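You operate a simulated robot arm through the tools that you are given. There is no shell and no other tool. Be economical: measure what you need, move in short steps, check, and stop when the job is done.

The job below is to be done with a simulated robot arm. You get a single attempt, and the scene is never put back.

Task
Push the drawer of the white table shut. Fetch the grey cloth and set it on the white table. Fetch the blue ink marker and stand it on the top of the steel table. Open the undercoat tray lid. Any order will do. Set down upright: blue ink marker.

The check looks at the end state, three seconds after you hand in, the way a careful person would. Anything else that was tipped, shoved, dropped, spilled or broken makes it a failure. A push-on lid holds only when it is set on centred and level and pressed home; a screw cap is set on level and turned clockwise until tight. Flat cloth is picked up by pressing the open fingertips on it (5 to 10 N) and closing them slowly along it; thin cloth reads only 2 to 8 mm in the jaws.

Robot
A 7-joint arm with a fingered hand on a trunk, on a base that drives. Base frame: it is fixed to the floor where the robot stands at the start and does not move with it; the origin is under the middle of the robot, x ahead of it, y to its left, z up. Units: cm, degrees, N and s.
With the tool pointing down near the work surface it reaches from about 34 to 36 cm from the robot's upright axis, wherever it stands. Its first joint turns from -69.0 to 172.0 degrees. Places, roughly: blue ink marker [-125, -150, 125]; drawer of the white table [80, 0, 70]; grey cloth (9x6x4 cm) [-130, -130, 120]; top of the steel table [210, -480, 90]; undercoat tray lid [420, -440, 100]; white table [110, 0, 80]. Payload 3.2 kg.
The tool frame sits at the grasp point between the pads (the TCP): z along the fingers, y along the line on which they close. The tips reach 2.6 cm beyond it. The gripper opens to 8.8 cm. The gripper's body begins 3 cm behind the TCP. The gripper is a hand of 5 fingers: y runs from the thumb to the fingers, the wrist lies at [-1.6, -10.8, -17.2] in the tool frame.
Orientation is told as [roll, pitch, yaw] about the base's x, y, z axes, in that order, counted from this pose: with the fingers straight down and the wrist toward the robot, the tool's x, y and z point along [0, 1, 0], [1, 0, 0] and [0, 0, -1] of the base frame.

Tools
- The arm moves only by the tool step_arm. Its argument "steps" is one flat list of numbers, 6 for each row, row after row: the shift along the base's x, y, z in units of 25 mm (1.0 is 25 mm), then the turn, a rotation vector about the base's x, y, z in units of 4 degrees (1.0 is 4 degrees). In form: [x, y, z, rx, ry, rz, x, y, z, rx, ry, rz, ...]. A call has 1 to 10 rows; each row shifts and turns the commanded pose from where the row before left it. A call with a number of a shift or a turn outside -1 to 1 is refused whole. A row lasts 0.2 s, in which the tool goes at most 5 cm and 8.6 degrees; a call with a longer step from one row to the next is refused whole. A pose out of reach is approached as far as the arm can. The call stops where the force on the tool passes 40 N (or 10 N more than at its start, if that is more) or the arm is blocked; 0.2 s more then pass. In this call time passes only in rows, and 0.2 s behind the last. It gives the time, the measured TCP pose, the force on the tool (base axes), the opening and the grip force at its end, in the units of the frame above (readings bear some noise), with the torque about the TCP (base axes, N m) and any sound that the robot's microphone picked up.
- Cameras (640 x 400 px; columns grow to the right, rows downward): "scene" is now at [12.33, -1.01, 126.37]; the picture's right is [-0.13, -0.99, 0.00], its down [-0.64, 0.08, -0.76] and it looks along [0.75, -0.10, -0.65] (base axes); focal length 285 px, centre (320, 200). "wrist" rides on the gripper at [6.7, -9.8, -11.7] in the tool frame; the picture's right is [-0.71, 0.33, -0.62], its down [-0.65, -0.65, 0.39] and it looks along [-0.28, 0.68, 0.68] (tool axes); focal length 234 px, centre (320, 200). There is no depth. A picture from a camera that has moved, and an enlarged one, comes with that camera's place and axes in the base frame and with its lens. The place of the scene camera against the robot may be out by one fixed shift of up to 1.2 cm in any direction.
- grab_frame(camera): a new picture of that camera. It takes no simulated time.
- raise_lower(by): slides the trunk up (or, below 0, down) by that many cm; the arm and the scene camera ride with it, the base frame stays. It gives what a move gives, with no picture.
- roll_base(legs): drives the robot by 1 to 6 legs, each [ahead, left, turn to the left] in cm, cm and degrees, along the robot's own axes; the way and the turn of a leg run together, so that a leg with both is an arc; at most 150 cm and 180 degrees a leg. The arm and the cameras ride along, it lands a little off, and it stops where it bumps. It gives what a move gives.
- curl_fingers(index, middle, ring, little, thumb_bend, thumb_turn): sets how far each is bent, from 0 (flat) to 1 (curled in); at 0.3 the hand is open as for a grip, at 0.7 the pads meet at the TCP. One left out holds its place. A second passes; each finger stops where it meets its share of the squeeze, and holds until it gets a number again. It is the only way to open and close the hand. It gives what a move gives, with no picture; readings hold the bend of each and the force on index, middle, ring, little, thumb and palm. thumb_turn goes from beside the hand (0) to across from the fingers (1), as for a grip.
- aim_head(pan, tilt): turns the head with the scene camera to pan (to the left, within 86 degrees either way) and tilt (down, from -29 to 69), counted from straight ahead of the robot. It gives what a move gives.
- zoom(camera, box): a new picture of the part [left, top, right, bottom] of that camera's present view, enlarged. It takes no simulated time.
- sign_off(): hands the job in; it is judged then, once.

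Work in short steps. Places have to be worked out from the pictures, the camera data and where the tool is seen: move nearer, look again, correct. Check each grasp and each placing, and mend what went wrong. You have 165 turns and 120 pictures in all, those below and enlarged ones among them. Open the gripper and draw the arm clear of the work before you hand the job in, unless the task says otherwise; then end with one line.

The tools are called after "Request:" by a JSON object that holds its "method" and its "body". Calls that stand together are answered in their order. step_arm: Moves the arm, as the interface text tells. Its arguments: {"type":"object","properties":{"steps":{"type":"array"}},"required":["steps"]} The other tools are called the same way: raise_lower (by) slides the trunk up or down; curl_fingers (index, middle, ring, little, thumb_bend, thumb_turn) moves the fingers one by one; roll_base (legs) drives the base; aim_head (pan, tilt) turns the head that bears the scene camera; grab_frame (camera) takes a picture; zoom (camera, box) takes an enlarged picture of a part of a camera's view; sign_off () hands the job in.

At the start:

```text
time_s: 0.0
ee_pos: [37.64, 11.19, 98.55]
orientation: [0.2, 0.0, 0.0]
force: [0.6, 0.1, -0.1]
torque: [-0.02, -0.04, 0.03]
gripper_width: 8.8
grip_force: 0.0
shape: jaw
bend: [0.3, 0.3, 0.3, 0.3, 0.3, 0.97]
finger forces: [0.0, 0.0, 0.0, 0.0, 0.0, 0.1]
trunk travel left (down, up): [-57.5, 26.5]
robot x, y, heading: [-0.06, -0.01, -0.2]
head pan, tilt: [-7.3, 40.4]
```

scene: 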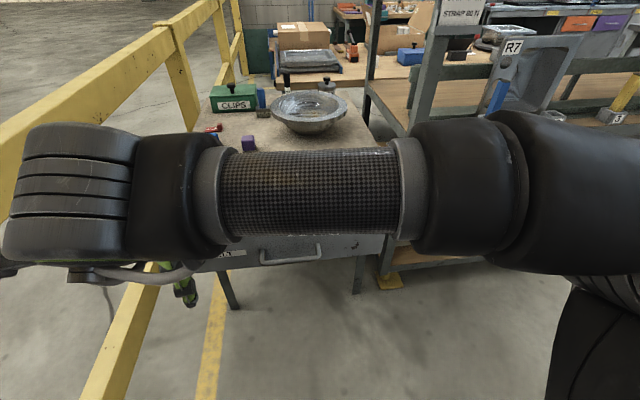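
wrist: 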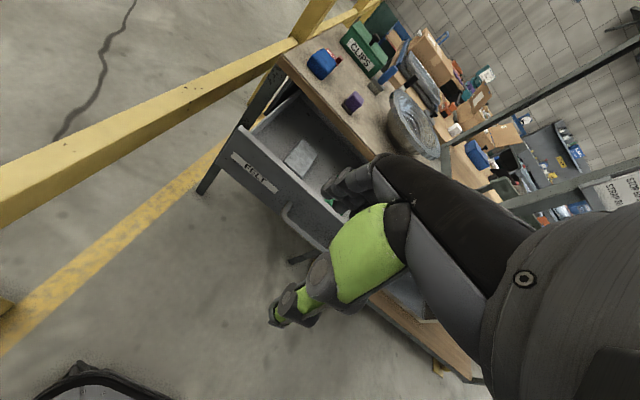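

The drawer front stands out around x≈58 at z≈70. I'll zoom in on it with both cameras before lowering the hand.

Request:
{"method": "zoom", "body": {"camera": "scene", "box": [180, 80, 420, 310]}}

Request:
{"method": "zoom", "body": {"camera": "wrist", "box": [190, 0, 510, 280]}}

```text
1.74 times, centred on (300, 195) of scene
camera zoom: at [12.33, -1.01, 126.37], right [-0.13, -0.99, 0.0], down [-0.64, 0.08, -0.76], along [0.75, -0.1, -0.65], focal length 496 px, centre (355, 209)
```

zoom: 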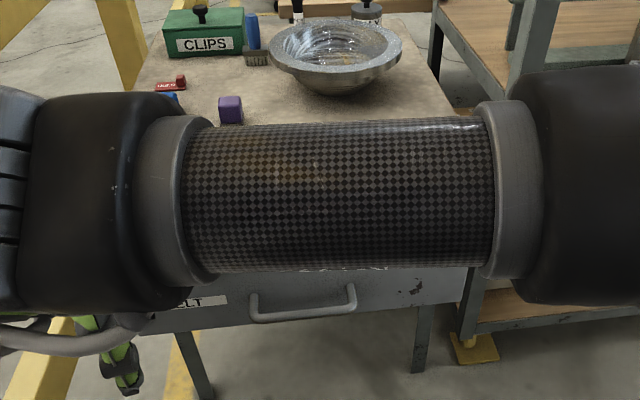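

```text
1.43 times, centred on (350, 140) of wrist
camera zoom: at [27.79, 17.86, 110.32], right [0.33, -0.71, 0.62], down [-0.65, -0.65, -0.39], along [0.68, -0.28, -0.68], focal length 334 px, centre (277, 286)
```

zoom: 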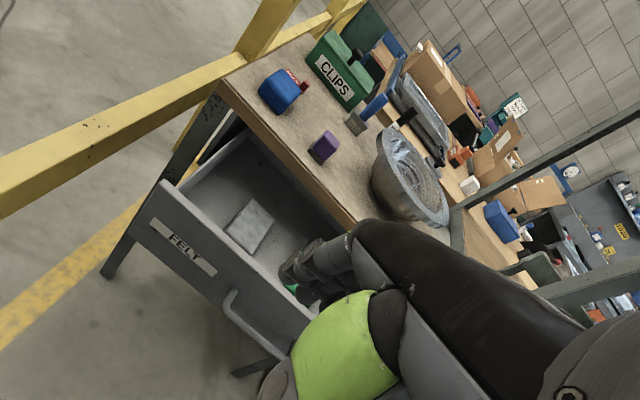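

The handle is at about x 60, y -7..7, z 70.5, and the table's front edge is near x 83, so the drawer is about 20 cm open. I'll lower the trunk so the fingers are level with the handle.

Request:
{"method": "raise_lower", "body": {"by": -29}}

Request:
{"method": "step_arm", "body": {"steps": [0, -0.8, 0, 0, 0, 0, 0, -0.8, 0, 0, 0, 0, 0, -0.8, 0, 0, 0, 0]}}

Request:
{"method": "grab_frame", "body": {"camera": "wrist"}}

Request:
{"method": "grab_frame", "body": {"camera": "scene"}}

```text
time_s: 2.9
ee_pos: [37.54, 11.06, 69.66]
orientation: [0.2, -0.1, 0.0]
force: [0.2, -0.2, 0.2]
torque: [0.01, 0.05, -0.01]
gripper_width: 8.77
grip_force: 0.0
shape: jaw
bend: [0.3, 0.3, 0.3, 0.3, 0.3, 0.97]
finger forces: [0.1, 0.1, 0.0, 0.1, 0.0, 0.0]
trunk travel left (down, up): [-28.5, 55.5]
robot x, y, heading: [-0.04, -0.35, 0.3]
head pan, tilt: [-7.3, 40.4]
```

```text
time_s: 3.7
ee_pos: [37.67, 4.9, 69.65]
orientation: [0.0, 0.0, 0.0]
force: [-0.3, -0.4, 1.1]
torque: [0.01, -0.01, -0.01]
gripper_width: 8.8
grip_force: 0.1
shape: jaw
bend: [0.3, 0.3, 0.3, 0.3, 0.3, 0.97]
finger forces: [0.0, 0.0, 0.0, 0.0, 0.0, 0.1]
trunk travel left (down, up): [-28.5, 55.5]
robot x, y, heading: [0.21, -0.04, 0.0]
head pan, tilt: [-7.3, 40.4]
```

```text
115 pictures are left
camera wrist: at [27.83, 11.75, 81.46], right [0.33, -0.71, 0.62], down [-0.65, -0.65, -0.39], along [0.68, -0.28, -0.68], focal length 234 px, centre (320, 200)
```

wrist: 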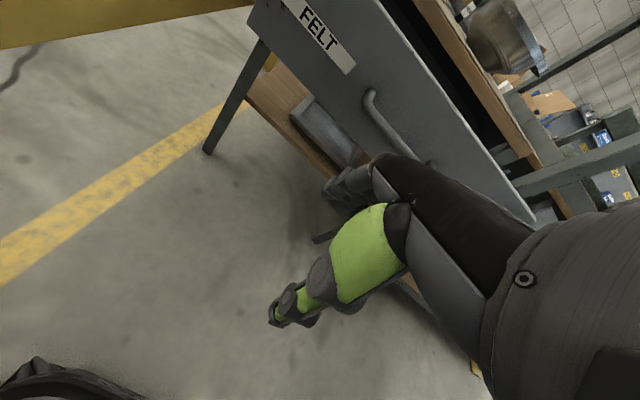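

```text
114 pictures are left
camera scene: at [12.34, -1.02, 97.37], right [-0.13, -0.99, 0.0], down [-0.64, 0.08, -0.76], along [0.75, -0.1, -0.65], focal length 285 px, centre (320, 200)
```

scene: 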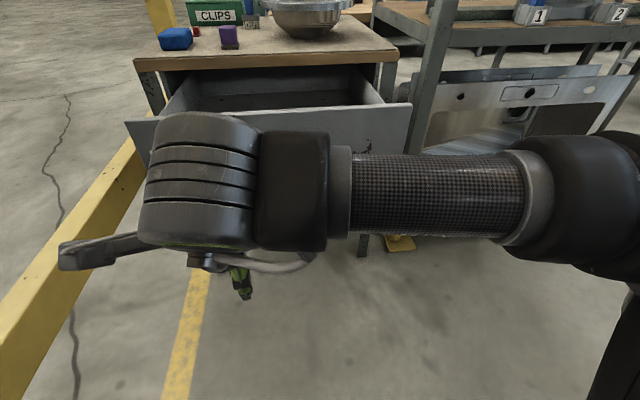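

The view is clear and the hand faces the handle. I'll drive 13 cm ahead and then push with the arm.

Request:
{"method": "roll_base", "body": {"legs": [[13, 0, 0]]}}

Request:
{"method": "step_arm", "body": {"steps": [0.6, 0, 0, 0, 0, 0, 0.6, 0, 0, 0, 0, 0, 0.6, 0, 0, 0, 0, 0, 0.6, 0, 0, 0, 0, 0]}}

Request:
{"method": "grab_frame", "body": {"camera": "wrist"}}

```text
time_s: 5.0
ee_pos: [50.82, 4.94, 69.63]
orientation: [0.1, 0.0, -0.3]
force: [0.1, 0.2, 0.0]
torque: [-0.02, -0.02, 0.01]
gripper_width: 8.78
grip_force: 0.1
shape: jaw
bend: [0.3, 0.3, 0.3, 0.3, 0.3, 0.97]
finger forces: [0.1, 0.0, 0.1, 0.0, 0.0, 0.0]
trunk travel left (down, up): [-28.5, 55.5]
robot x, y, heading: [12.96, -0.06, 0.0]
head pan, tilt: [-7.3, 40.4]
```

```text
time_s: 6.0
ee_pos: [56.9, 4.86, 69.57]
orientation: [0.1, -0.1, -0.1]
force: [0.8, -0.4, -0.2]
torque: [0.02, 0.01, 0.01]
gripper_width: 8.75
grip_force: 0.1
shape: jaw
bend: [0.3, 0.3, 0.3, 0.3, 0.3, 0.97]
finger forces: [0.0, 0.1, 0.0, 0.0, 0.0, 0.0]
trunk travel left (down, up): [-28.5, 55.5]
robot x, y, heading: [13.1, -0.09, -0.3]
head pan, tilt: [-7.3, 40.4]
```

```text
113 pictures are left
camera wrist: at [46.98, 11.7, 81.43], right [0.33, -0.71, 0.62], down [-0.66, -0.65, -0.39], along [0.68, -0.28, -0.68], focal length 234 px, centre (320, 200)
```

wrist: 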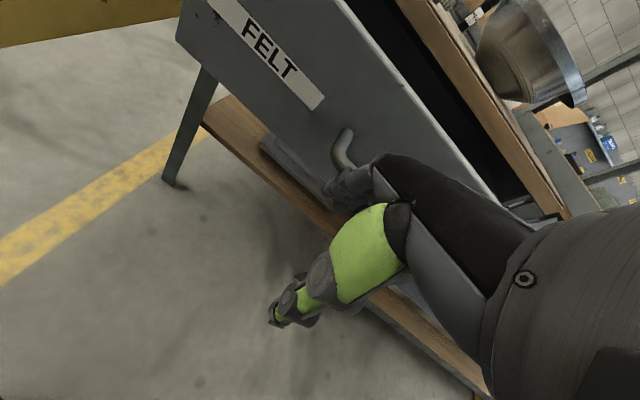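

No contact yet. I'll keep pushing forward in short steps.

Request:
{"method": "step_arm", "body": {"steps": [0.5, 0, 0, 0, 0, 0, 0.5, 0, 0, 0, 0, 0, 0.5, 0, 0, 0, 0, 0, 0.5, 0, 0, 0, 0, 0, 0.5, 0, 0, 0, 0, 0, 0.5, 0, 0, 0, 0, 0]}}

Request:
{"method": "grab_frame", "body": {"camera": "wrist"}}

```text
time_s: 7.4
ee_pos: [64.31, 4.87, 69.72]
orientation: [0.0, 0.0, -0.2]
force: [0.3, -0.3, -0.5]
torque: [0.01, -0.01, 0.02]
gripper_width: 8.75
grip_force: 0.0
shape: jaw
bend: [0.3, 0.3, 0.3, 0.3, 0.3, 0.97]
finger forces: [0.0, 0.0, 0.0, 0.1, 0.0, 0.0]
trunk travel left (down, up): [-28.5, 55.5]
robot x, y, heading: [12.95, 0.31, -0.3]
head pan, tilt: [-7.3, 40.4]
```

```text
112 pictures are left
camera wrist: at [54.53, 11.61, 81.45], right [0.33, -0.71, 0.62], down [-0.66, -0.65, -0.39], along [0.68, -0.28, -0.68], focal length 234 px, centre (320, 200)
```

wrist: 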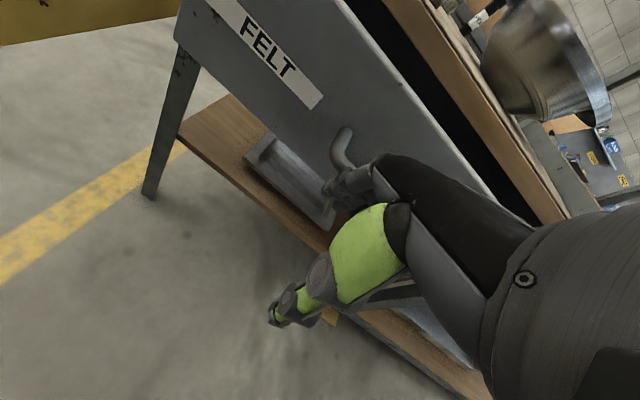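

The handle now stays put in the picture, so the drawer is moving with the hand. I'll keep pushing.

Request:
{"method": "step_arm", "body": {"steps": [0.5, 0, 0, 0, 0, 0, 0.5, 0, 0, 0, 0, 0, 0.5, 0, 0, 0, 0, 0, 0.5, 0, 0, 0, 0, 0]}}

Request:
{"method": "grab_frame", "body": {"camera": "wrist"}}

Request:
{"method": "grab_frame", "body": {"camera": "scene"}}

```text
time_s: 8.4
ee_pos: [69.16, 4.86, 69.7]
orientation: [-0.1, -0.1, -0.2]
force: [0.5, -0.3, -1.4]
torque: [-0.03, 0.0, -0.03]
gripper_width: 8.78
grip_force: 0.1
shape: jaw
bend: [0.3, 0.3, 0.3, 0.3, 0.3, 0.97]
finger forces: [0.0, 0.1, 0.1, 0.1, 0.0, 0.1]
trunk travel left (down, up): [-28.5, 55.5]
robot x, y, heading: [13.2, -0.43, -0.2]
head pan, tilt: [-7.3, 40.4]
```

```text
111 pictures are left
camera wrist: at [59.4, 11.68, 81.48], right [0.33, -0.71, 0.62], down [-0.66, -0.65, -0.39], along [0.68, -0.28, -0.68], focal length 234 px, centre (320, 200)
```

wrist: 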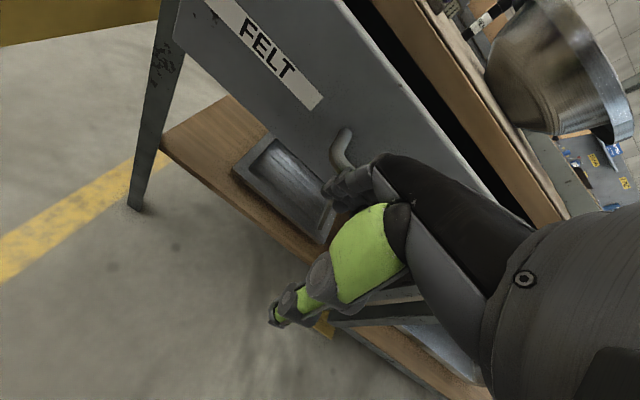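

```text
110 pictures are left
camera scene: at [25.39, -1.07, 97.37], right [-0.13, -0.99, 0.0], down [-0.64, 0.08, -0.76], along [0.75, -0.1, -0.65], focal length 285 px, centre (320, 200)
```

scene: 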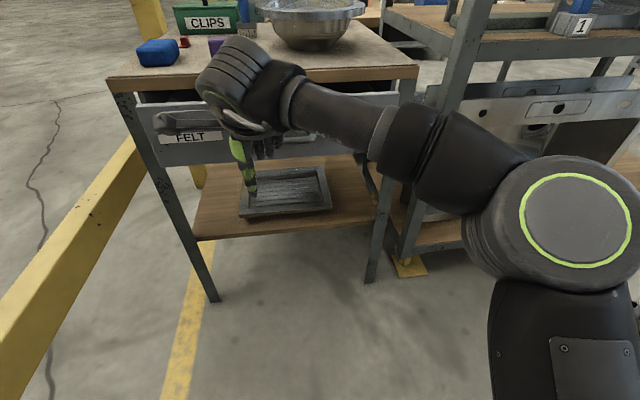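

About 6–8 cm of drawer is still out. I'll keep pushing.

Request:
{"method": "step_arm", "body": {"steps": [0.5, 0, 0, 0, 0, 0, 0.5, 0, 0, 0, 0, 0, 0.5, 0, 0, 0, 0, 0, 0.5, 0, 0, 0, 0, 0, 0.5, 0, 0, 0, 0, 0, 0.5, 0, 0, 0, 0, 0]}}

Request:
{"method": "grab_frame", "body": {"camera": "wrist"}}

```text
time_s: 9.8
ee_pos: [75.52, 4.91, 70.2]
orientation: [0.0, 0.4, -0.1]
force: [-32.7, -4.7, 6.9]
torque: [-0.25, -0.34, -0.84]
gripper_width: 8.29
grip_force: 0.1
shape: jaw
bend: [0.34, 0.43, 0.34, 0.32, 0.3, 0.97]
finger forces: [5.0, 15.2, 5.8, 8.9, 0.0, 0.0]
trunk travel left (down, up): [-28.5, 55.5]
robot x, y, heading: [13.2, 0.23, -0.0]
head pan, tilt: [-7.3, 40.4]
stopped in row 6: the force on the tool passed its limit at 47 N (the readings are from after the stop); the commanded pose is now the measured one
```

```text
109 pictures are left
camera wrist: at [65.78, 11.72, 81.97], right [0.33, -0.71, 0.62], down [-0.66, -0.65, -0.39], along [0.68, -0.28, -0.68], focal length 234 px, centre (320, 200)
```

wrist: 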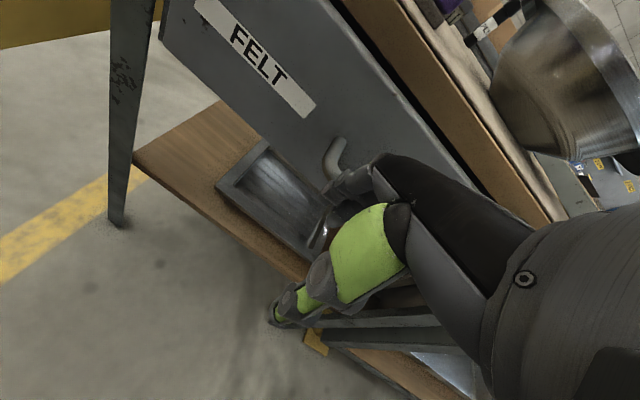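

The push met firm resistance of about 33 N, spread over the fingers. I'll back off and check how far in the drawer face sits.

Request:
{"method": "step_arm", "body": {"steps": [-0.6, 0, 0, 0, 0, 0, -0.8, 0, 0, 0, 0, 0, -0.8, 0, 0, 0, 0, 0, -0.8, 0, 0, 0, 0, 0, -0.8, 0, 0, 0, 0, 0, -0.8, 0, 0, 0, 0, 0, -0.8, 0, 0, 0, 0, 0, -0.8, 0, 0, 0, 0, 0]}}

Request:
{"method": "grab_frame", "body": {"camera": "wrist"}}

Request:
{"method": "grab_frame", "body": {"camera": "scene"}}

```text
time_s: 11.6
ee_pos: [60.45, 4.92, 69.77]
orientation: [-0.1, 0.4, -0.2]
force: [0.1, -0.1, 0.3]
torque: [-0.04, -0.01, 0.0]
gripper_width: 8.77
grip_force: 0.0
shape: jaw
bend: [0.3, 0.3, 0.3, 0.3, 0.3, 0.97]
finger forces: [0.0, 0.0, 0.0, 0.0, 0.1, 0.0]
trunk travel left (down, up): [-28.5, 55.5]
robot x, y, heading: [12.55, -0.23, -0.3]
head pan, tilt: [-7.3, 40.4]
```

```text
108 pictures are left
camera wrist: at [50.76, 11.78, 81.52], right [0.33, -0.71, 0.62], down [-0.66, -0.65, -0.38], along [0.68, -0.28, -0.68], focal length 234 px, centre (320, 200)
```

wrist: 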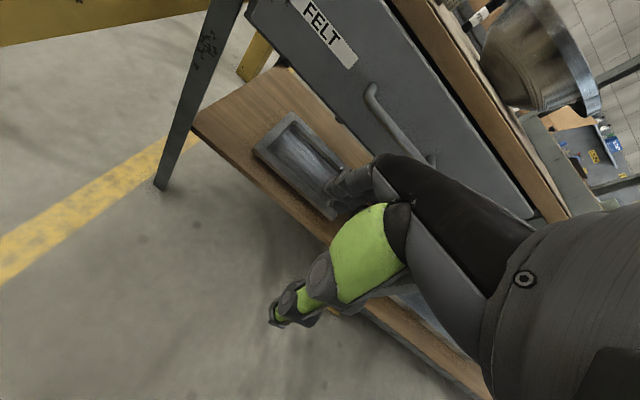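

```text
107 pictures are left
camera scene: at [25.29, -1.09, 97.37], right [-0.13, -0.99, 0.0], down [-0.64, 0.09, -0.76], along [0.75, -0.1, -0.65], focal length 285 px, centre (320, 200)
```

scene: 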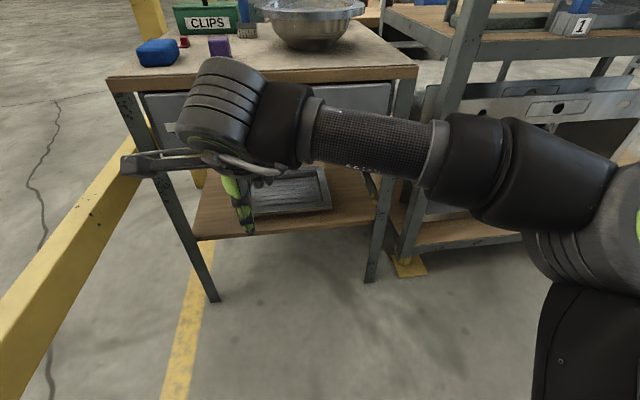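

The drawer face now looks flush with the table's apron. Next I'll draw the arm in, then look right and left to map the way to the cloth and marker.

Request:
{"method": "step_arm", "body": {"steps": [-0.8, 0, 0, 0, 0, 0, -0.8, 0, 0, 0, 0, 0, -0.8, 0, 0, 0, 0, 0, -0.8, 0, 0, 0, 0, 0, -0.8, 0, 0, 0, 0, 0]}}

Request:
{"method": "raise_lower", "body": {"by": 50}}

Request:
{"method": "aim_head", "body": {"pan": -86, "tilt": 25}}

Request:
{"method": "grab_frame", "body": {"camera": "scene"}}

Request:
{"method": "aim_head", "body": {"pan": 86, "tilt": 35}}

Request:
{"method": "grab_frame", "body": {"camera": "scene"}}

```text
time_s: 12.8
ee_pos: [50.4, 5.08, 69.78]
orientation: [-0.1, 0.4, -0.1]
force: [-0.3, 0.1, 0.1]
torque: [0.02, -0.01, -0.03]
gripper_width: 8.79
grip_force: 0.1
shape: jaw
bend: [0.3, 0.3, 0.3, 0.3, 0.3, 0.97]
finger forces: [0.1, 0.1, 0.0, 0.0, 0.0, 0.0]
trunk travel left (down, up): [-28.5, 55.5]
robot x, y, heading: [12.88, -0.0, -0.0]
head pan, tilt: [-7.3, 40.4]
```

```text
refused: 50 is not a number from -40 to 40
```

```text
time_s: 14.3
ee_pos: [50.59, 4.85, 69.79]
orientation: [0.0, 0.4, -0.1]
force: [-1.1, 0.0, -0.8]
torque: [-0.02, 0.02, 0.03]
gripper_width: 8.76
grip_force: 0.0
shape: jaw
bend: [0.3, 0.3, 0.3, 0.3, 0.3, 0.97]
finger forces: [0.0, 0.0, 0.0, 0.0, 0.0, 0.1]
trunk travel left (down, up): [-28.5, 55.5]
robot x, y, heading: [12.97, 0.1, 0.2]
head pan, tilt: [-85.9, 25.0]
```

```text
106 pictures are left
camera scene: at [17.53, -9.16, 99.76], right [-1.0, -0.07, 0.0], down [-0.03, 0.42, -0.91], along [0.06, -0.9, -0.42], focal length 285 px, centre (320, 200)
```

scene: 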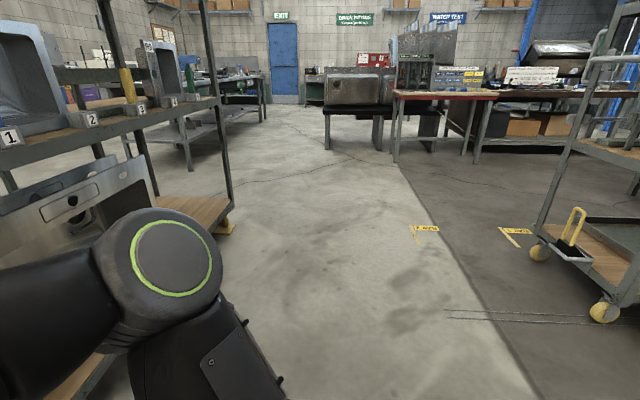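

```text
time_s: 16.9
ee_pos: [50.51, 4.93, 69.8]
orientation: [-0.1, 0.4, -0.1]
force: [0.3, -0.1, 0.0]
torque: [-0.01, 0.01, 0.04]
gripper_width: 8.76
grip_force: 0.1
shape: jaw
bend: [0.3, 0.3, 0.3, 0.3, 0.3, 0.97]
finger forces: [0.0, 0.0, 0.1, 0.1, 0.0, 0.1]
trunk travel left (down, up): [-28.5, 55.5]
robot x, y, heading: [12.85, 0.03, -0.4]
head pan, tilt: [85.9, 35.0]
```

```text
105 pictures are left
camera scene: at [17.56, 8.81, 98.19], right [1.0, -0.07, 0.0], down [-0.04, -0.57, -0.82], along [0.06, 0.82, -0.57], focal length 285 px, centre (320, 200)
```

scene: 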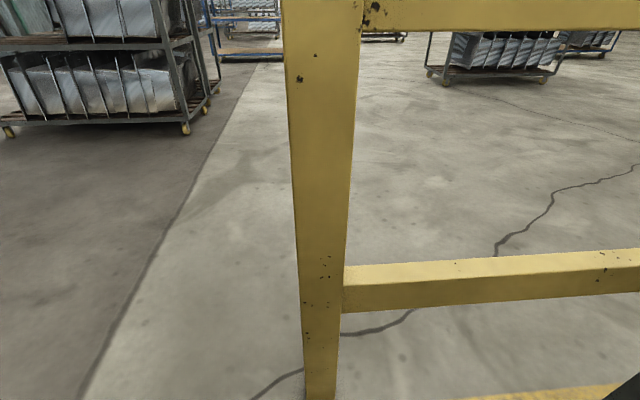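

A trolley stands to the right-rear with its near side at about x -104, y -112..-157, which is probably the shelf holding the cloth and marker. I'll raise the trunk, back off, and turn right to face it.

Request:
{"method": "raise_lower", "body": {"by": 40}}

Request:
{"method": "roll_base", "body": {"legs": [[-10, 0, 0], [0, 0, -140]]}}

Request:
{"method": "aim_head", "body": {"pan": 0, "tilt": 15}}

Request:
{"method": "grab_frame", "body": {"camera": "scene"}}

```text
time_s: 20.8
ee_pos: [50.56, 5.01, 109.73]
orientation: [-0.1, 0.5, -0.2]
force: [-0.8, -0.4, -0.1]
torque: [0.0, 0.02, 0.0]
gripper_width: 8.8
grip_force: 0.0
shape: jaw
bend: [0.3, 0.3, 0.3, 0.3, 0.3, 0.97]
finger forces: [0.1, 0.0, 0.0, 0.0, 0.0, 0.1]
trunk travel left (down, up): [-68.5, 15.5]
robot x, y, heading: [12.93, 0.09, -0.1]
head pan, tilt: [85.9, 35.0]
```

```text
time_s: 27.7
ee_pos: [-22.75, -27.59, 109.74]
orientation: [-0.1, 0.4, -141.0]
force: [0.6, 0.7, -0.4]
torque: [0.01, -0.02, -0.01]
gripper_width: 8.8
grip_force: 0.0
shape: jaw
bend: [0.3, 0.3, 0.3, 0.3, 0.3, 0.97]
finger forces: [0.0, 0.1, 0.1, 0.0, 0.0, 0.0]
trunk travel left (down, up): [-68.5, 15.5]
robot x, y, heading: [3.43, 0.26, -141.4]
head pan, tilt: [85.9, 35.0]
```

```text
time_s: 29.3
ee_pos: [-22.95, -27.76, 109.66]
orientation: [-0.1, 0.3, -141.1]
force: [0.3, -0.6, -0.8]
torque: [0.04, 0.0, 0.02]
gripper_width: 8.81
grip_force: 0.1
shape: jaw
bend: [0.3, 0.3, 0.3, 0.3, 0.3, 0.97]
finger forces: [0.0, 0.0, 0.1, 0.0, 0.0, 0.0]
trunk travel left (down, up): [-68.5, 15.5]
robot x, y, heading: [3.3, -0.18, -141.1]
head pan, tilt: [0.0, 15.0]
```

```text
104 pictures are left
camera scene: at [-9.04, -8.93, 141.39], right [-0.63, 0.78, 0.0], down [0.2, 0.16, -0.97], along [-0.75, -0.61, -0.26], focal length 285 px, centre (320, 200)
```

scene: 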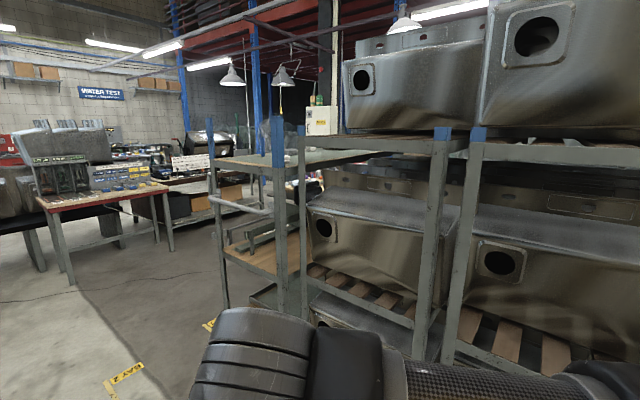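

The trolley is ahead. I'll raise the trunk, turn to face -x, slide left along y to line up with it, then look.

Request:
{"method": "raise_lower", "body": {"by": 15}}

Request:
{"method": "roll_base", "body": {"legs": [[0, 0, -39], [0, 135, 0], [25, 0, 0]]}}

Request:
{"method": "aim_head", "body": {"pan": 0, "tilt": 25}}

Request:
{"method": "grab_frame", "body": {"camera": "scene"}}

Request:
{"method": "grab_frame", "body": {"camera": "wrist"}}

```text
time_s: 31.1
ee_pos: [-22.8, -27.67, 124.75]
orientation: [-0.2, 0.4, -141.0]
force: [1.1, -0.4, -0.6]
torque: [0.0, -0.02, -0.01]
gripper_width: 8.76
grip_force: 0.0
shape: jaw
bend: [0.3, 0.3, 0.3, 0.3, 0.3, 0.97]
finger forces: [0.0, 0.0, 0.0, 0.0, 0.0, 0.1]
trunk travel left (down, up): [-83.5, 0.5]
robot x, y, heading: [3.47, 0.17, -141.1]
head pan, tilt: [0.0, 15.0]
```

```text
time_s: 41.2
ee_pos: [-59.03, -142.45, 124.83]
orientation: [-0.1, 0.3, -179.4]
force: [0.1, -0.2, 0.2]
torque: [-0.05, 0.01, -0.01]
gripper_width: 8.78
grip_force: 0.1
shape: jaw
bend: [0.3, 0.3, 0.3, 0.3, 0.3, 0.97]
finger forces: [0.0, 0.1, 0.0, 0.1, 0.1, 0.1]
trunk travel left (down, up): [-83.5, 0.5]
robot x, y, heading: [-21.62, -137.05, -179.3]
head pan, tilt: [0.0, 15.0]
```

```text
time_s: 41.9
ee_pos: [-59.0, -142.41, 124.65]
orientation: [0.0, 0.4, -179.3]
force: [0.6, -0.4, -0.8]
torque: [-0.01, -0.03, -0.02]
gripper_width: 8.78
grip_force: 0.0
shape: jaw
bend: [0.3, 0.3, 0.3, 0.3, 0.3, 0.97]
finger forces: [0.0, 0.0, 0.0, 0.0, 0.1, 0.1]
trunk travel left (down, up): [-83.5, 0.5]
robot x, y, heading: [-21.6, -136.86, -179.3]
head pan, tilt: [0.0, 25.0]
```

```text
103 pictures are left
camera scene: at [-36.85, -136.89, 154.76], right [-0.01, 1.0, 0.0], down [0.42, 0.0, -0.91], along [-0.91, -0.01, -0.42], focal length 285 px, centre (320, 200)
```

scene: 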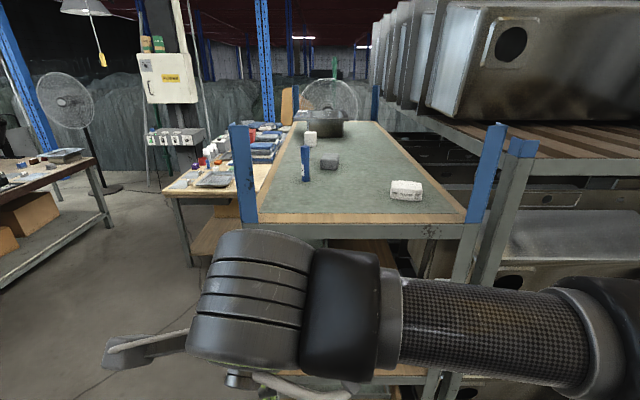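

```text
102 pictures are left
camera wrist: at [-49.44, -148.93, 136.57], right [-0.35, 0.7, 0.62], down [0.65, 0.66, -0.38], along [-0.68, 0.27, -0.68], focal length 234 px, centre (320, 200)
```

wrist: 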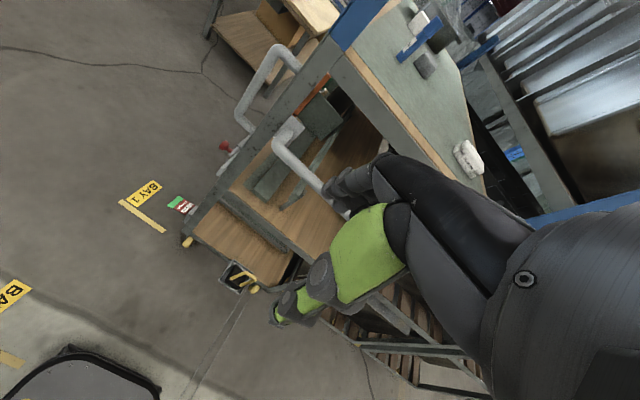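

The trolley top is in view: a blue upright cylinder that is probably the marker, a grey block that is probably the folded cloth, and a white eraser-like block. I'll zoom in.

Request:
{"method": "zoom", "body": {"camera": "scene", "box": [220, 90, 540, 290]}}

Request:
{"method": "zoom", "body": {"camera": "wrist", "box": [340, 0, 500, 180]}}

```text
2.00 times, centred on (380, 190) of scene
camera zoom: at [-36.85, -136.89, 154.76], right [-0.01, 1.0, 0.0], down [0.42, 0.0, -0.91], along [-0.91, -0.01, -0.42], focal length 570 px, centre (200, 220)
```

zoom: 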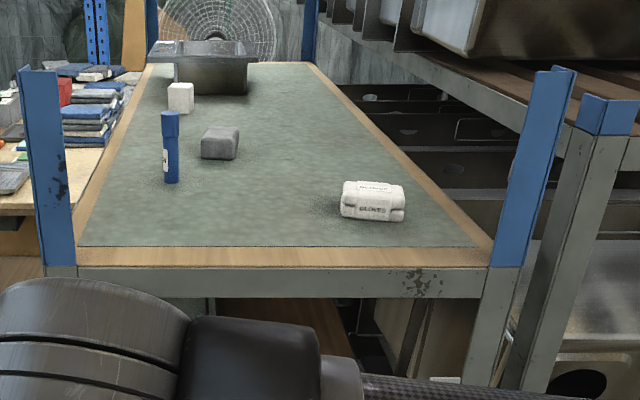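

```text
2.22 times, centred on (420, 90) of wrist
camera zoom: at [-49.44, -148.93, 136.57], right [-0.35, 0.7, 0.62], down [0.65, 0.66, -0.38], along [-0.68, 0.27, -0.68], focal length 520 px, centre (98, 444)
```

zoom: 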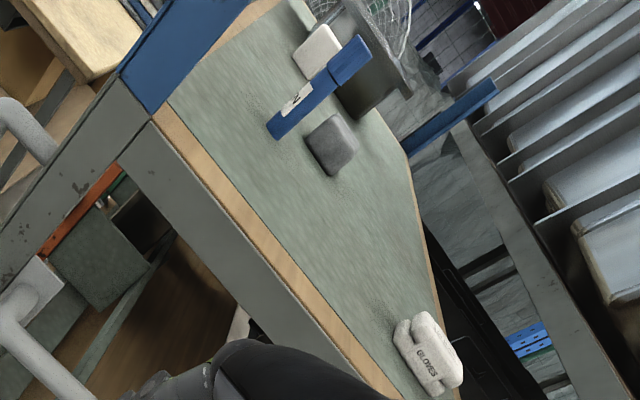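

My estimates: surface z≈123, marker at about (-119,-142) and about 12 cm tall, cloth at about (-134,-134), shelf edge x≈-94, posts at y -154 and -104. I'll take the marker first, and test here how high the arm can go.

Request:
{"method": "step_arm", "body": {"steps": [0, 0, 0.8, 0, 0, 0, 0, 0, 0.8, 0, 0, 0, 0, 0, 0.8, 0, 0, 0, 0, 0, 0.8, 0, 0, 0, 0, 0, 0.8, 0, 0, 0, 0, 0, 0.8, 0, 0, 0, 0, 0, 0.8, 0, 0, 0]}}

Request:
{"method": "grab_frame", "body": {"camera": "scene"}}

Request:
{"method": "grab_frame", "body": {"camera": "wrist"}}

```text
time_s: 43.5
ee_pos: [-59.12, -142.2, 138.83]
orientation: [-0.1, 0.5, -179.3]
force: [-0.1, 0.5, 0.0]
torque: [0.01, -0.03, -0.01]
gripper_width: 8.77
grip_force: 0.0
shape: jaw
bend: [0.3, 0.3, 0.3, 0.3, 0.3, 0.97]
finger forces: [0.0, 0.1, 0.0, 0.0, 0.0, 0.0]
trunk travel left (down, up): [-83.5, 0.5]
robot x, y, heading: [-21.83, -136.72, -179.5]
head pan, tilt: [0.0, 25.0]
```

```text
99 pictures are left
camera scene: at [-36.76, -136.93, 154.77], right [-0.01, 1.0, 0.0], down [0.42, 0.0, -0.91], along [-0.91, -0.01, -0.42], focal length 285 px, centre (320, 200)
```

scene: 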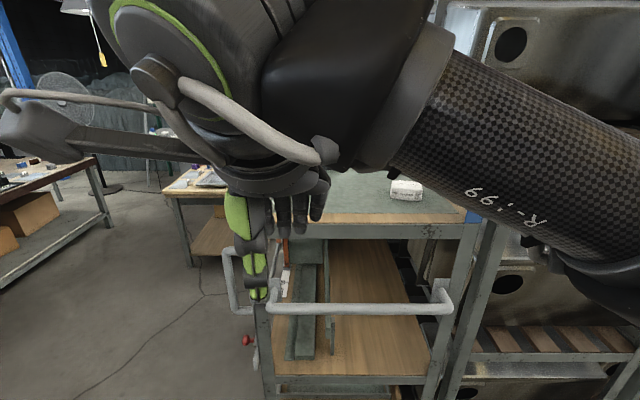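

```text
98 pictures are left
camera wrist: at [-49.45, -148.85, 150.6], right [-0.35, 0.7, 0.62], down [0.65, 0.66, -0.38], along [-0.68, 0.27, -0.68], focal length 234 px, centre (320, 200)
```

wrist: 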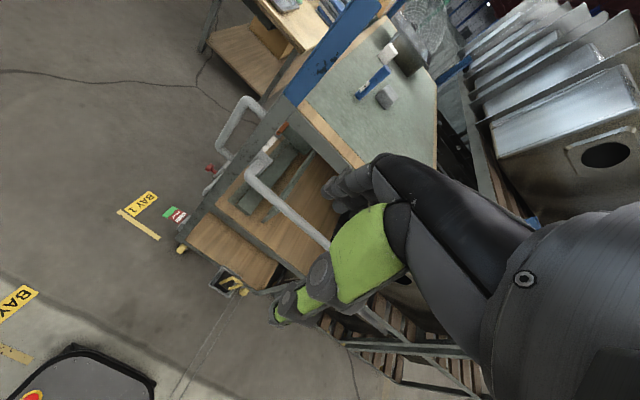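

The arm can reach z≈139. Now I'll test its forward reach over free space before driving in.

Request:
{"method": "step_arm", "body": {"steps": [-0.9, 0, 0, 0, 0, 0, -0.9, 0, 0, 0, 0, 0, -0.9, 0, 0, 0, 0, 0, -0.9, 0, 0, 0, 0, 0, -0.9, 0, 0, 0, 0, 0, -0.9, 0, 0, 0, 0, 0, -0.9, 0, 0, 0, 0, 0, -0.9, 0, 0, 0, 0, 0, -0.9, 0, 0, 0, 0, 0, -0.9, 0, 0, 0, 0, 0]}}

Request:
{"method": "grab_frame", "body": {"camera": "scene"}}

Request:
{"method": "grab_frame", "body": {"camera": "wrist"}}

```text
time_s: 45.7
ee_pos: [-78.92, -141.55, 137.66]
orientation: [-0.1, 0.4, -179.3]
force: [0.2, 0.7, 0.1]
torque: [-0.02, 0.0, -0.06]
gripper_width: 8.79
grip_force: 0.1
shape: jaw
bend: [0.3, 0.3, 0.3, 0.3, 0.3, 0.97]
finger forces: [0.1, 0.0, 0.0, 0.0, 0.0, 0.0]
out of reach, approached as far as the arm can: row 9, 10
trunk travel left (down, up): [-83.5, 0.5]
robot x, y, heading: [-21.39, -136.29, -179.6]
head pan, tilt: [0.0, 25.0]
```

```text
97 pictures are left
camera scene: at [-36.89, -136.86, 154.75], right [-0.01, 1.0, 0.0], down [0.42, 0.0, -0.91], along [-0.91, -0.01, -0.42], focal length 285 px, centre (320, 200)
```

scene: 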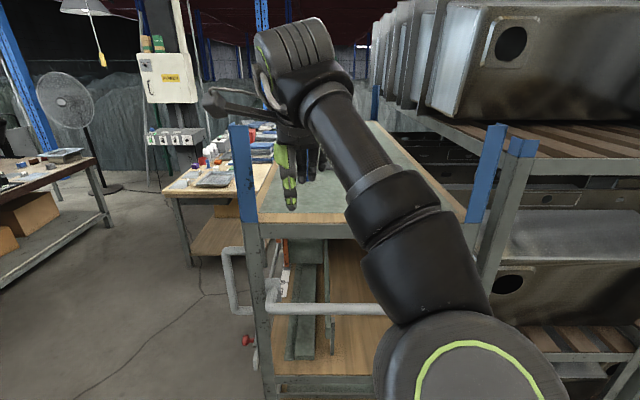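

```text
96 pictures are left
camera wrist: at [-69.28, -148.15, 149.51], right [-0.35, 0.7, 0.62], down [0.65, 0.66, -0.38], along [-0.68, 0.27, -0.68], focal length 234 px, centre (320, 200)
```

wrist: 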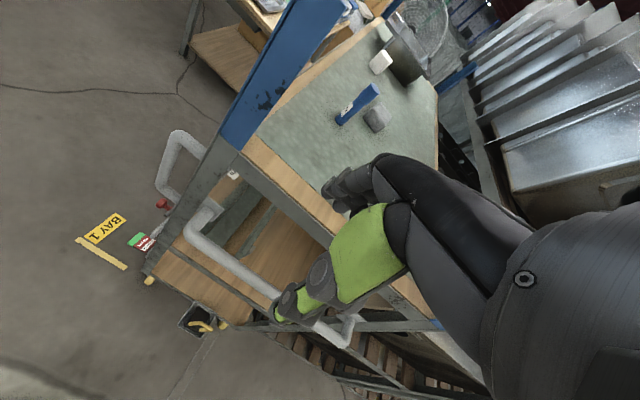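

The marker base is at about (-117.5,-142,123.8). I'll offset the hand to y≈-130, drive in over the shelf clear of the marker, then lower and slide sideways so the marker enters the open gap.

Request:
{"method": "step_arm", "body": {"steps": [0, 0.8, 0, 0, 0, 0, 0, 0.8, 0, 0, 0, 0, 0, 0.8, 0, 0, 0, 0, 0, 0.8, 0, 0, 0, 0, 0, 0.8, 0, 0, 0, 0, 0, 0.8, 0, 0, 0, 0]}}

Request:
{"method": "roll_base", "body": {"legs": [[25, 0, 0]]}}

Request:
{"method": "grab_frame", "body": {"camera": "wrist"}}

Request:
{"method": "grab_frame", "body": {"camera": "scene"}}

```text
time_s: 47.1
ee_pos: [-78.68, -129.7, 137.79]
orientation: [0.0, 0.4, -179.3]
force: [0.3, 0.5, -0.5]
torque: [0.0, 0.03, 0.01]
gripper_width: 8.78
grip_force: 0.1
shape: jaw
bend: [0.3, 0.3, 0.3, 0.3, 0.3, 0.97]
finger forces: [0.1, 0.0, 0.0, 0.1, 0.1, 0.0]
trunk travel left (down, up): [-83.5, 0.5]
robot x, y, heading: [-21.34, -137.11, -179.3]
head pan, tilt: [0.0, 25.0]
```

```text
time_s: 48.9
ee_pos: [-103.39, -129.81, 137.69]
orientation: [-0.1, 0.4, -179.4]
force: [0.2, 0.1, 0.2]
torque: [-0.03, -0.02, 0.01]
gripper_width: 8.79
grip_force: 0.1
shape: jaw
bend: [0.3, 0.3, 0.3, 0.3, 0.3, 0.97]
finger forces: [0.1, 0.0, 0.0, 0.0, 0.0, 0.1]
trunk travel left (down, up): [-83.5, 0.5]
robot x, y, heading: [-46.45, -136.88, -179.7]
head pan, tilt: [0.0, 25.0]
```

```text
95 pictures are left
camera wrist: at [-93.74, -136.36, 149.57], right [-0.34, 0.7, 0.62], down [0.65, 0.66, -0.38], along [-0.68, 0.27, -0.68], focal length 234 px, centre (320, 200)
```

wrist: 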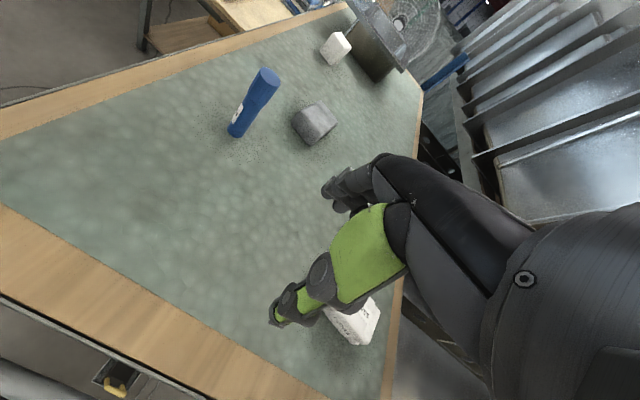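

```text
94 pictures are left
camera scene: at [-61.44, -137.05, 154.77], right [-0.01, 1.0, 0.0], down [0.42, 0.0, -0.91], along [-0.91, -0.01, -0.42], focal length 285 px, centre (320, 200)
```

scene: 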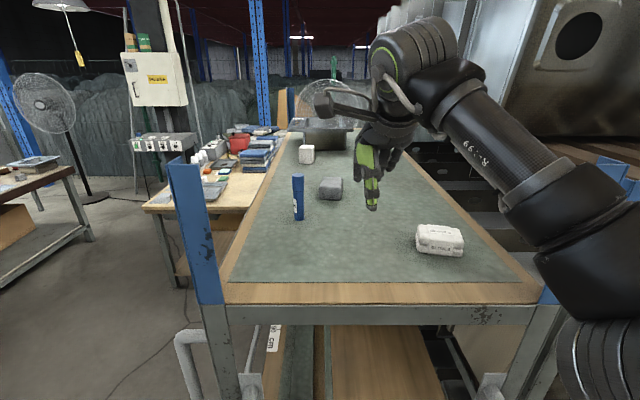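

Refined: marker at about (-119.5,-142.3). I'll drive in 14 cm more and lower the hand to z≈131, still at y≈-130.

Request:
{"method": "roll_base", "body": {"legs": [[14, 0, 0]]}}

Request:
{"method": "step_arm", "body": {"steps": [-0.2, 0, -0.8, 0, 0, 0, -0.2, 0, -0.8, 0, 0, 0, -0.2, 0, -0.8, 0, 0, 0]}}

Request:
{"method": "grab_frame", "body": {"camera": "wrist"}}

Request:
{"method": "grab_frame", "body": {"camera": "scene"}}

```text
time_s: 50.3
ee_pos: [-116.43, -129.82, 137.46]
orientation: [-0.1, 0.6, -179.7]
force: [-0.9, -0.3, -0.7]
torque: [0.01, 0.0, 0.0]
gripper_width: 8.8
grip_force: 0.0
shape: jaw
bend: [0.3, 0.3, 0.3, 0.3, 0.3, 0.97]
finger forces: [0.1, 0.1, 0.0, 0.0, 0.1, 0.0]
trunk travel left (down, up): [-83.5, 0.5]
robot x, y, heading: [-59.02, -137.25, -180.0]
head pan, tilt: [0.0, 25.0]
stopped in leg 1: the robot was blocked; the commanded pose is now the measured one
```

```text
time_s: 51.1
ee_pos: [-117.63, -129.62, 131.45]
orientation: [-0.1, 0.4, -179.8]
force: [0.4, 0.3, -0.3]
torque: [0.01, 0.02, 0.02]
gripper_width: 8.79
grip_force: 0.1
shape: jaw
bend: [0.3, 0.3, 0.3, 0.3, 0.3, 0.97]
finger forces: [0.0, 0.0, 0.1, 0.1, 0.1, 0.1]
trunk travel left (down, up): [-83.5, 0.5]
robot x, y, heading: [-58.93, -137.03, -179.9]
head pan, tilt: [0.0, 25.0]
```

```text
93 pictures are left
camera wrist: at [-108.06, -136.32, 143.36], right [-0.34, 0.71, 0.62], down [0.65, 0.65, -0.38], along [-0.68, 0.28, -0.68], focal length 234 px, centre (320, 200)
```

wrist: 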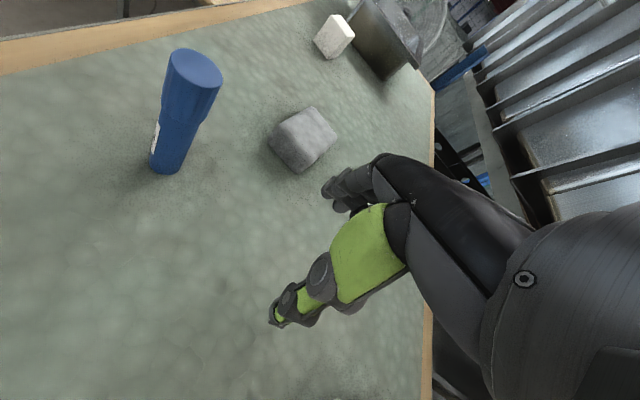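

```text
92 pictures are left
camera scene: at [-74.24, -137.18, 154.77], right [0.0, 1.0, 0.0], down [0.42, 0.0, -0.91], along [-0.91, 0.0, -0.42], focal length 285 px, centre (320, 200)
```

scene: 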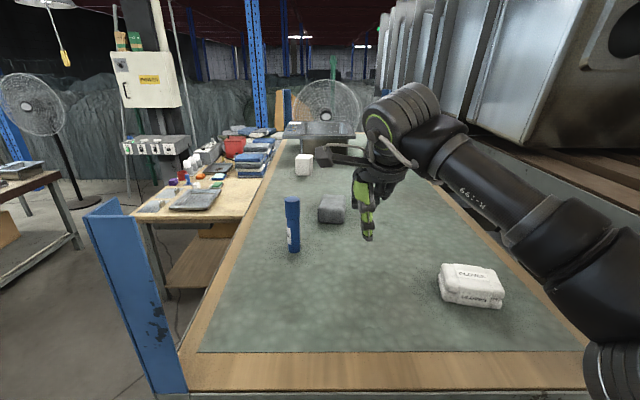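

No sign the bump did anything more than touch the trolley handle. The marker is at about (-119.3,-142), top z≈133.3, so I'll set TCP to x -119.3, z 132.3 and slide most of the way in y.

Request:
{"method": "step_arm", "body": {"steps": [-0.64, 0, 0.34, 0, 0, 0, 0, -0.7, 0, 0, 0, 0, 0, -0.7, 0, 0, 0, 0, 0, -0.6, 0, 0, 0, 0]}}

Request:
{"method": "grab_frame", "body": {"camera": "wrist"}}

Request:
{"method": "grab_frame", "body": {"camera": "scene"}}

```text
time_s: 52.1
ee_pos: [-119.35, -134.88, 132.55]
orientation: [-0.2, 0.5, -179.8]
force: [-0.6, -0.9, -0.2]
torque: [-0.01, 0.0, 0.01]
gripper_width: 8.74
grip_force: 0.2
shape: jaw
bend: [0.3, 0.3, 0.3, 0.3, 0.3, 0.97]
finger forces: [0.1, 0.0, 0.0, 0.0, 0.1, 0.0]
trunk travel left (down, up): [-83.5, 0.5]
robot x, y, heading: [-59.01, -137.32, -179.9]
head pan, tilt: [0.0, 25.0]
```

```text
91 pictures are left
camera wrist: at [-109.84, -141.5, 144.34], right [-0.34, 0.71, 0.62], down [0.65, 0.65, -0.38], along [-0.68, 0.28, -0.68], focal length 234 px, centre (320, 200)
```

wrist: 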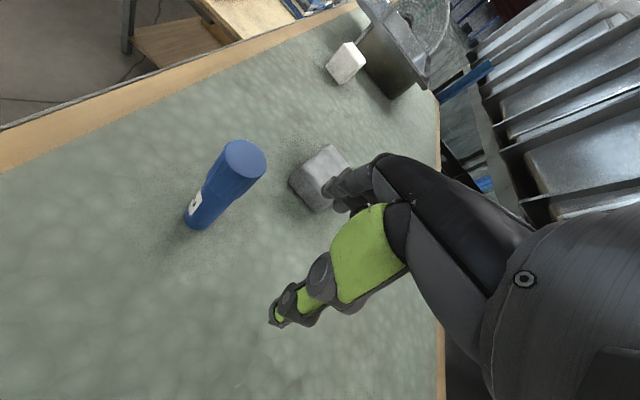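

```text
90 pictures are left
camera scene: at [-74.29, -137.33, 154.76], right [0.0, 1.0, 0.0], down [0.42, 0.0, -0.91], along [-0.91, 0.0, -0.42], focal length 285 px, centre (320, 200)
```

scene: 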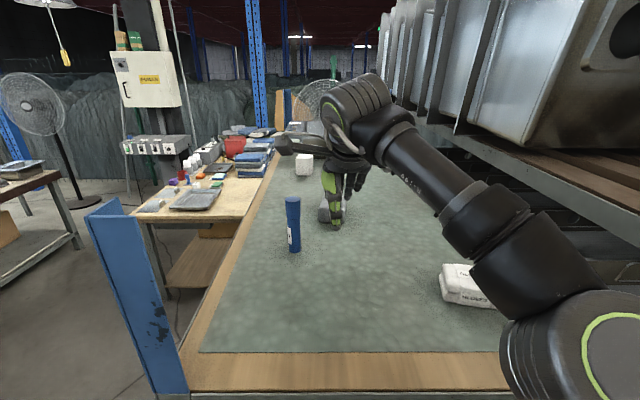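

The alignment holds, with the marker axis at (-119.2,-142.3). I'll slide the remaining 7.3 cm in small steps.

Request:
{"method": "step_arm", "body": {"steps": [0, -0.6, 0, 0, 0, 0, 0, -0.6, 0, 0, 0, 0, 0, -0.6, 0, 0, 0, 0, 0, -0.6, 0, 0, 0, 0, 0, -0.5, 0, 0, 0, 0]}}

Request:
{"method": "grab_frame", "body": {"camera": "wrist"}}

Request:
{"method": "zoom", "body": {"camera": "scene", "box": [220, 120, 420, 280]}}

```text
time_s: 53.3
ee_pos: [-119.47, -142.05, 132.43]
orientation: [0.0, 0.3, -179.9]
force: [-1.0, 0.3, 0.2]
torque: [0.04, 0.0, 0.01]
gripper_width: 8.78
grip_force: 0.0
shape: jaw
bend: [0.3, 0.3, 0.3, 0.3, 0.3, 0.97]
finger forces: [0.0, 0.0, 0.0, 0.1, 0.0, 0.0]
trunk travel left (down, up): [-83.5, 0.5]
robot x, y, heading: [-59.25, -137.43, -179.9]
head pan, tilt: [0.0, 25.0]
```

```text
89 pictures are left
camera wrist: at [-109.8, -148.67, 144.32], right [-0.34, 0.71, 0.62], down [0.65, 0.65, -0.38], along [-0.68, 0.28, -0.68], focal length 234 px, centre (320, 200)
```

wrist: 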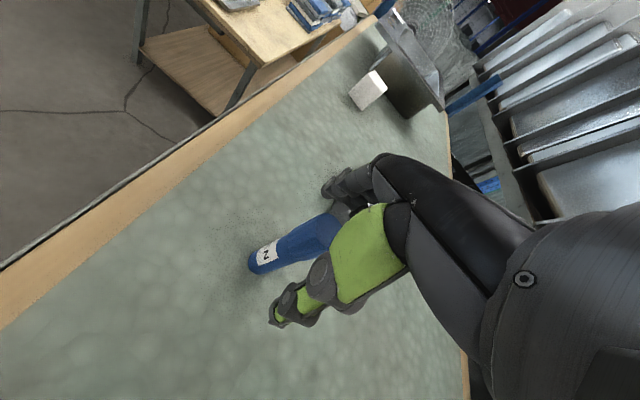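

```text
2.50 times, centred on (320, 200) of scene
camera zoom: at [-74.25, -137.3, 154.76], right [0.0, 1.0, 0.0], down [0.42, 0.0, -0.91], along [-0.91, 0.0, -0.42], focal length 712 px, centre (320, 200)
```

zoom: 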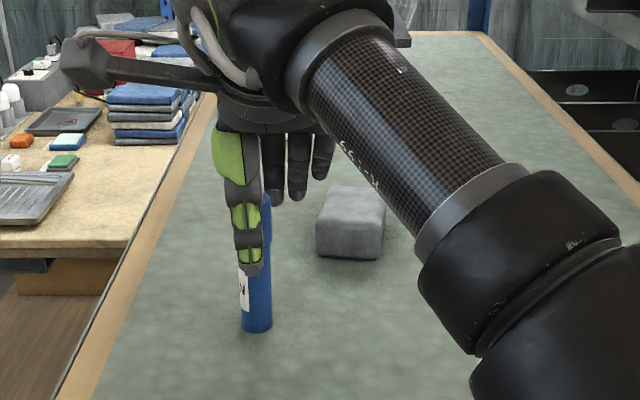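

The thumb and the index/middle fingers straddle the marker. I'll close them gradually.

Request:
{"method": "curl_fingers", "body": {"index": 0.5, "middle": 0.5, "ring": 0.5, "little": 0.5, "thumb_bend": 0.5}}

Request:
{"method": "grab_frame", "body": {"camera": "wrist"}}

Request:
{"method": "zoom", "body": {"camera": "scene", "box": [220, 120, 420, 280]}}

```text
time_s: 54.3
ee_pos: [-119.36, -141.86, 132.48]
orientation: [-0.1, 0.4, -179.8]
force: [0.7, -0.5, 0.8]
torque: [0.01, 0.02, 0.01]
gripper_width: 4.64
grip_force: 0.0
shape: fingers
bend: [0.5, 0.5, 0.5, 0.5, 0.5, 0.97]
finger forces: [0.1, 0.0, 0.1, 0.0, 0.0, 0.0]
trunk travel left (down, up): [-83.5, 0.5]
robot x, y, heading: [-59.13, -137.39, -180.0]
head pan, tilt: [0.0, 25.0]
```

```text
87 pictures are left
camera wrist: at [-109.81, -148.57, 144.33], right [-0.34, 0.71, 0.62], down [0.65, 0.65, -0.38], along [-0.68, 0.28, -0.68], focal length 234 px, centre (320, 200)
```

wrist: 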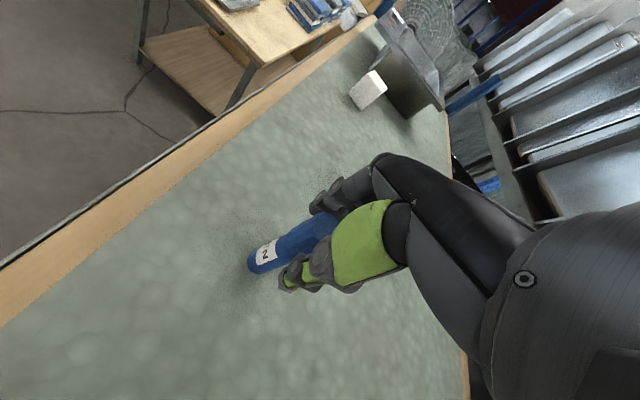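

```text
2.50 times, centred on (320, 200) of scene
camera zoom: at [-74.26, -137.22, 154.76], right [0.0, 1.0, 0.0], down [0.42, 0.0, -0.91], along [-0.91, 0.0, -0.42], focal length 712 px, centre (320, 200)
```

zoom: 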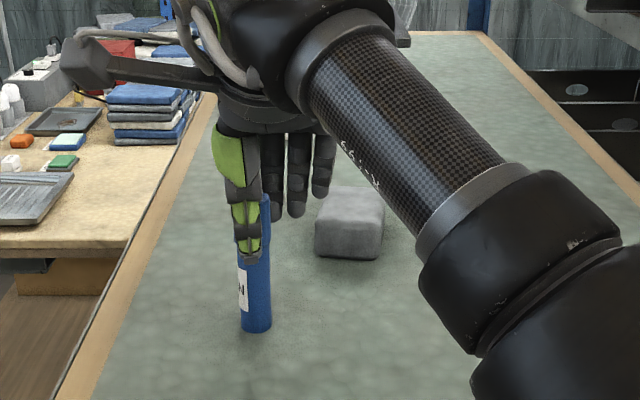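

The marker is centred within a few mm between thumb and fingers, so I'll close further.

Request:
{"method": "curl_fingers", "body": {"index": 0.7, "middle": 0.7, "ring": 0.7, "little": 0.7, "thumb_bend": 0.7}}

Request:
{"method": "grab_frame", "body": {"camera": "wrist"}}

Request:
{"method": "zoom", "body": {"camera": "scene", "box": [220, 120, 420, 280]}}

```text
time_s: 55.3
ee_pos: [-119.41, -141.98, 132.56]
orientation: [0.0, 0.4, -179.8]
force: [-0.8, -0.6, -0.6]
torque: [-0.03, 0.02, 0.01]
gripper_width: 2.34
grip_force: 9.8
shape: fingers
bend: [0.62, 0.67, 0.7, 0.7, 0.62, 0.97]
finger forces: [7.3, 2.4, 0.0, 0.1, 9.9, 0.0]
trunk travel left (down, up): [-83.5, 0.5]
robot x, y, heading: [-59.03, -137.06, -179.7]
head pan, tilt: [0.0, 25.0]
```

```text
85 pictures are left
camera wrist: at [-109.82, -148.56, 144.33], right [-0.34, 0.71, 0.62], down [0.65, 0.65, -0.38], along [-0.68, 0.28, -0.68], focal length 234 px, centre (320, 200)
```

wrist: 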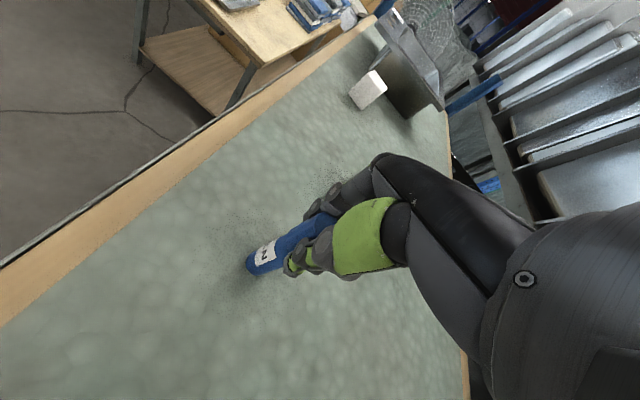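

```text
2.50 times, centred on (320, 200) of scene
camera zoom: at [-74.26, -137.21, 154.76], right [0.0, 1.0, 0.0], down [0.42, 0.0, -0.91], along [-0.91, 0.0, -0.42], focal length 712 px, centre (320, 200)
```

zoom: 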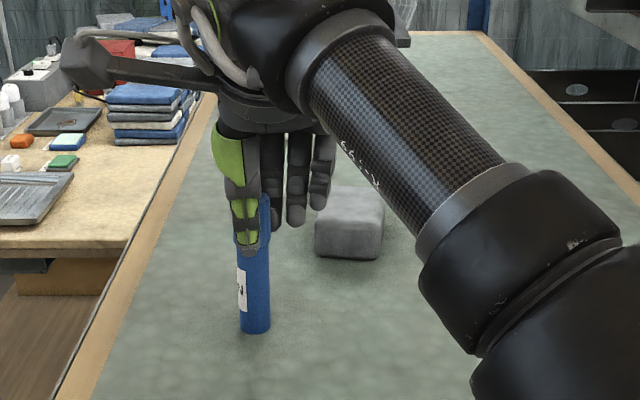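

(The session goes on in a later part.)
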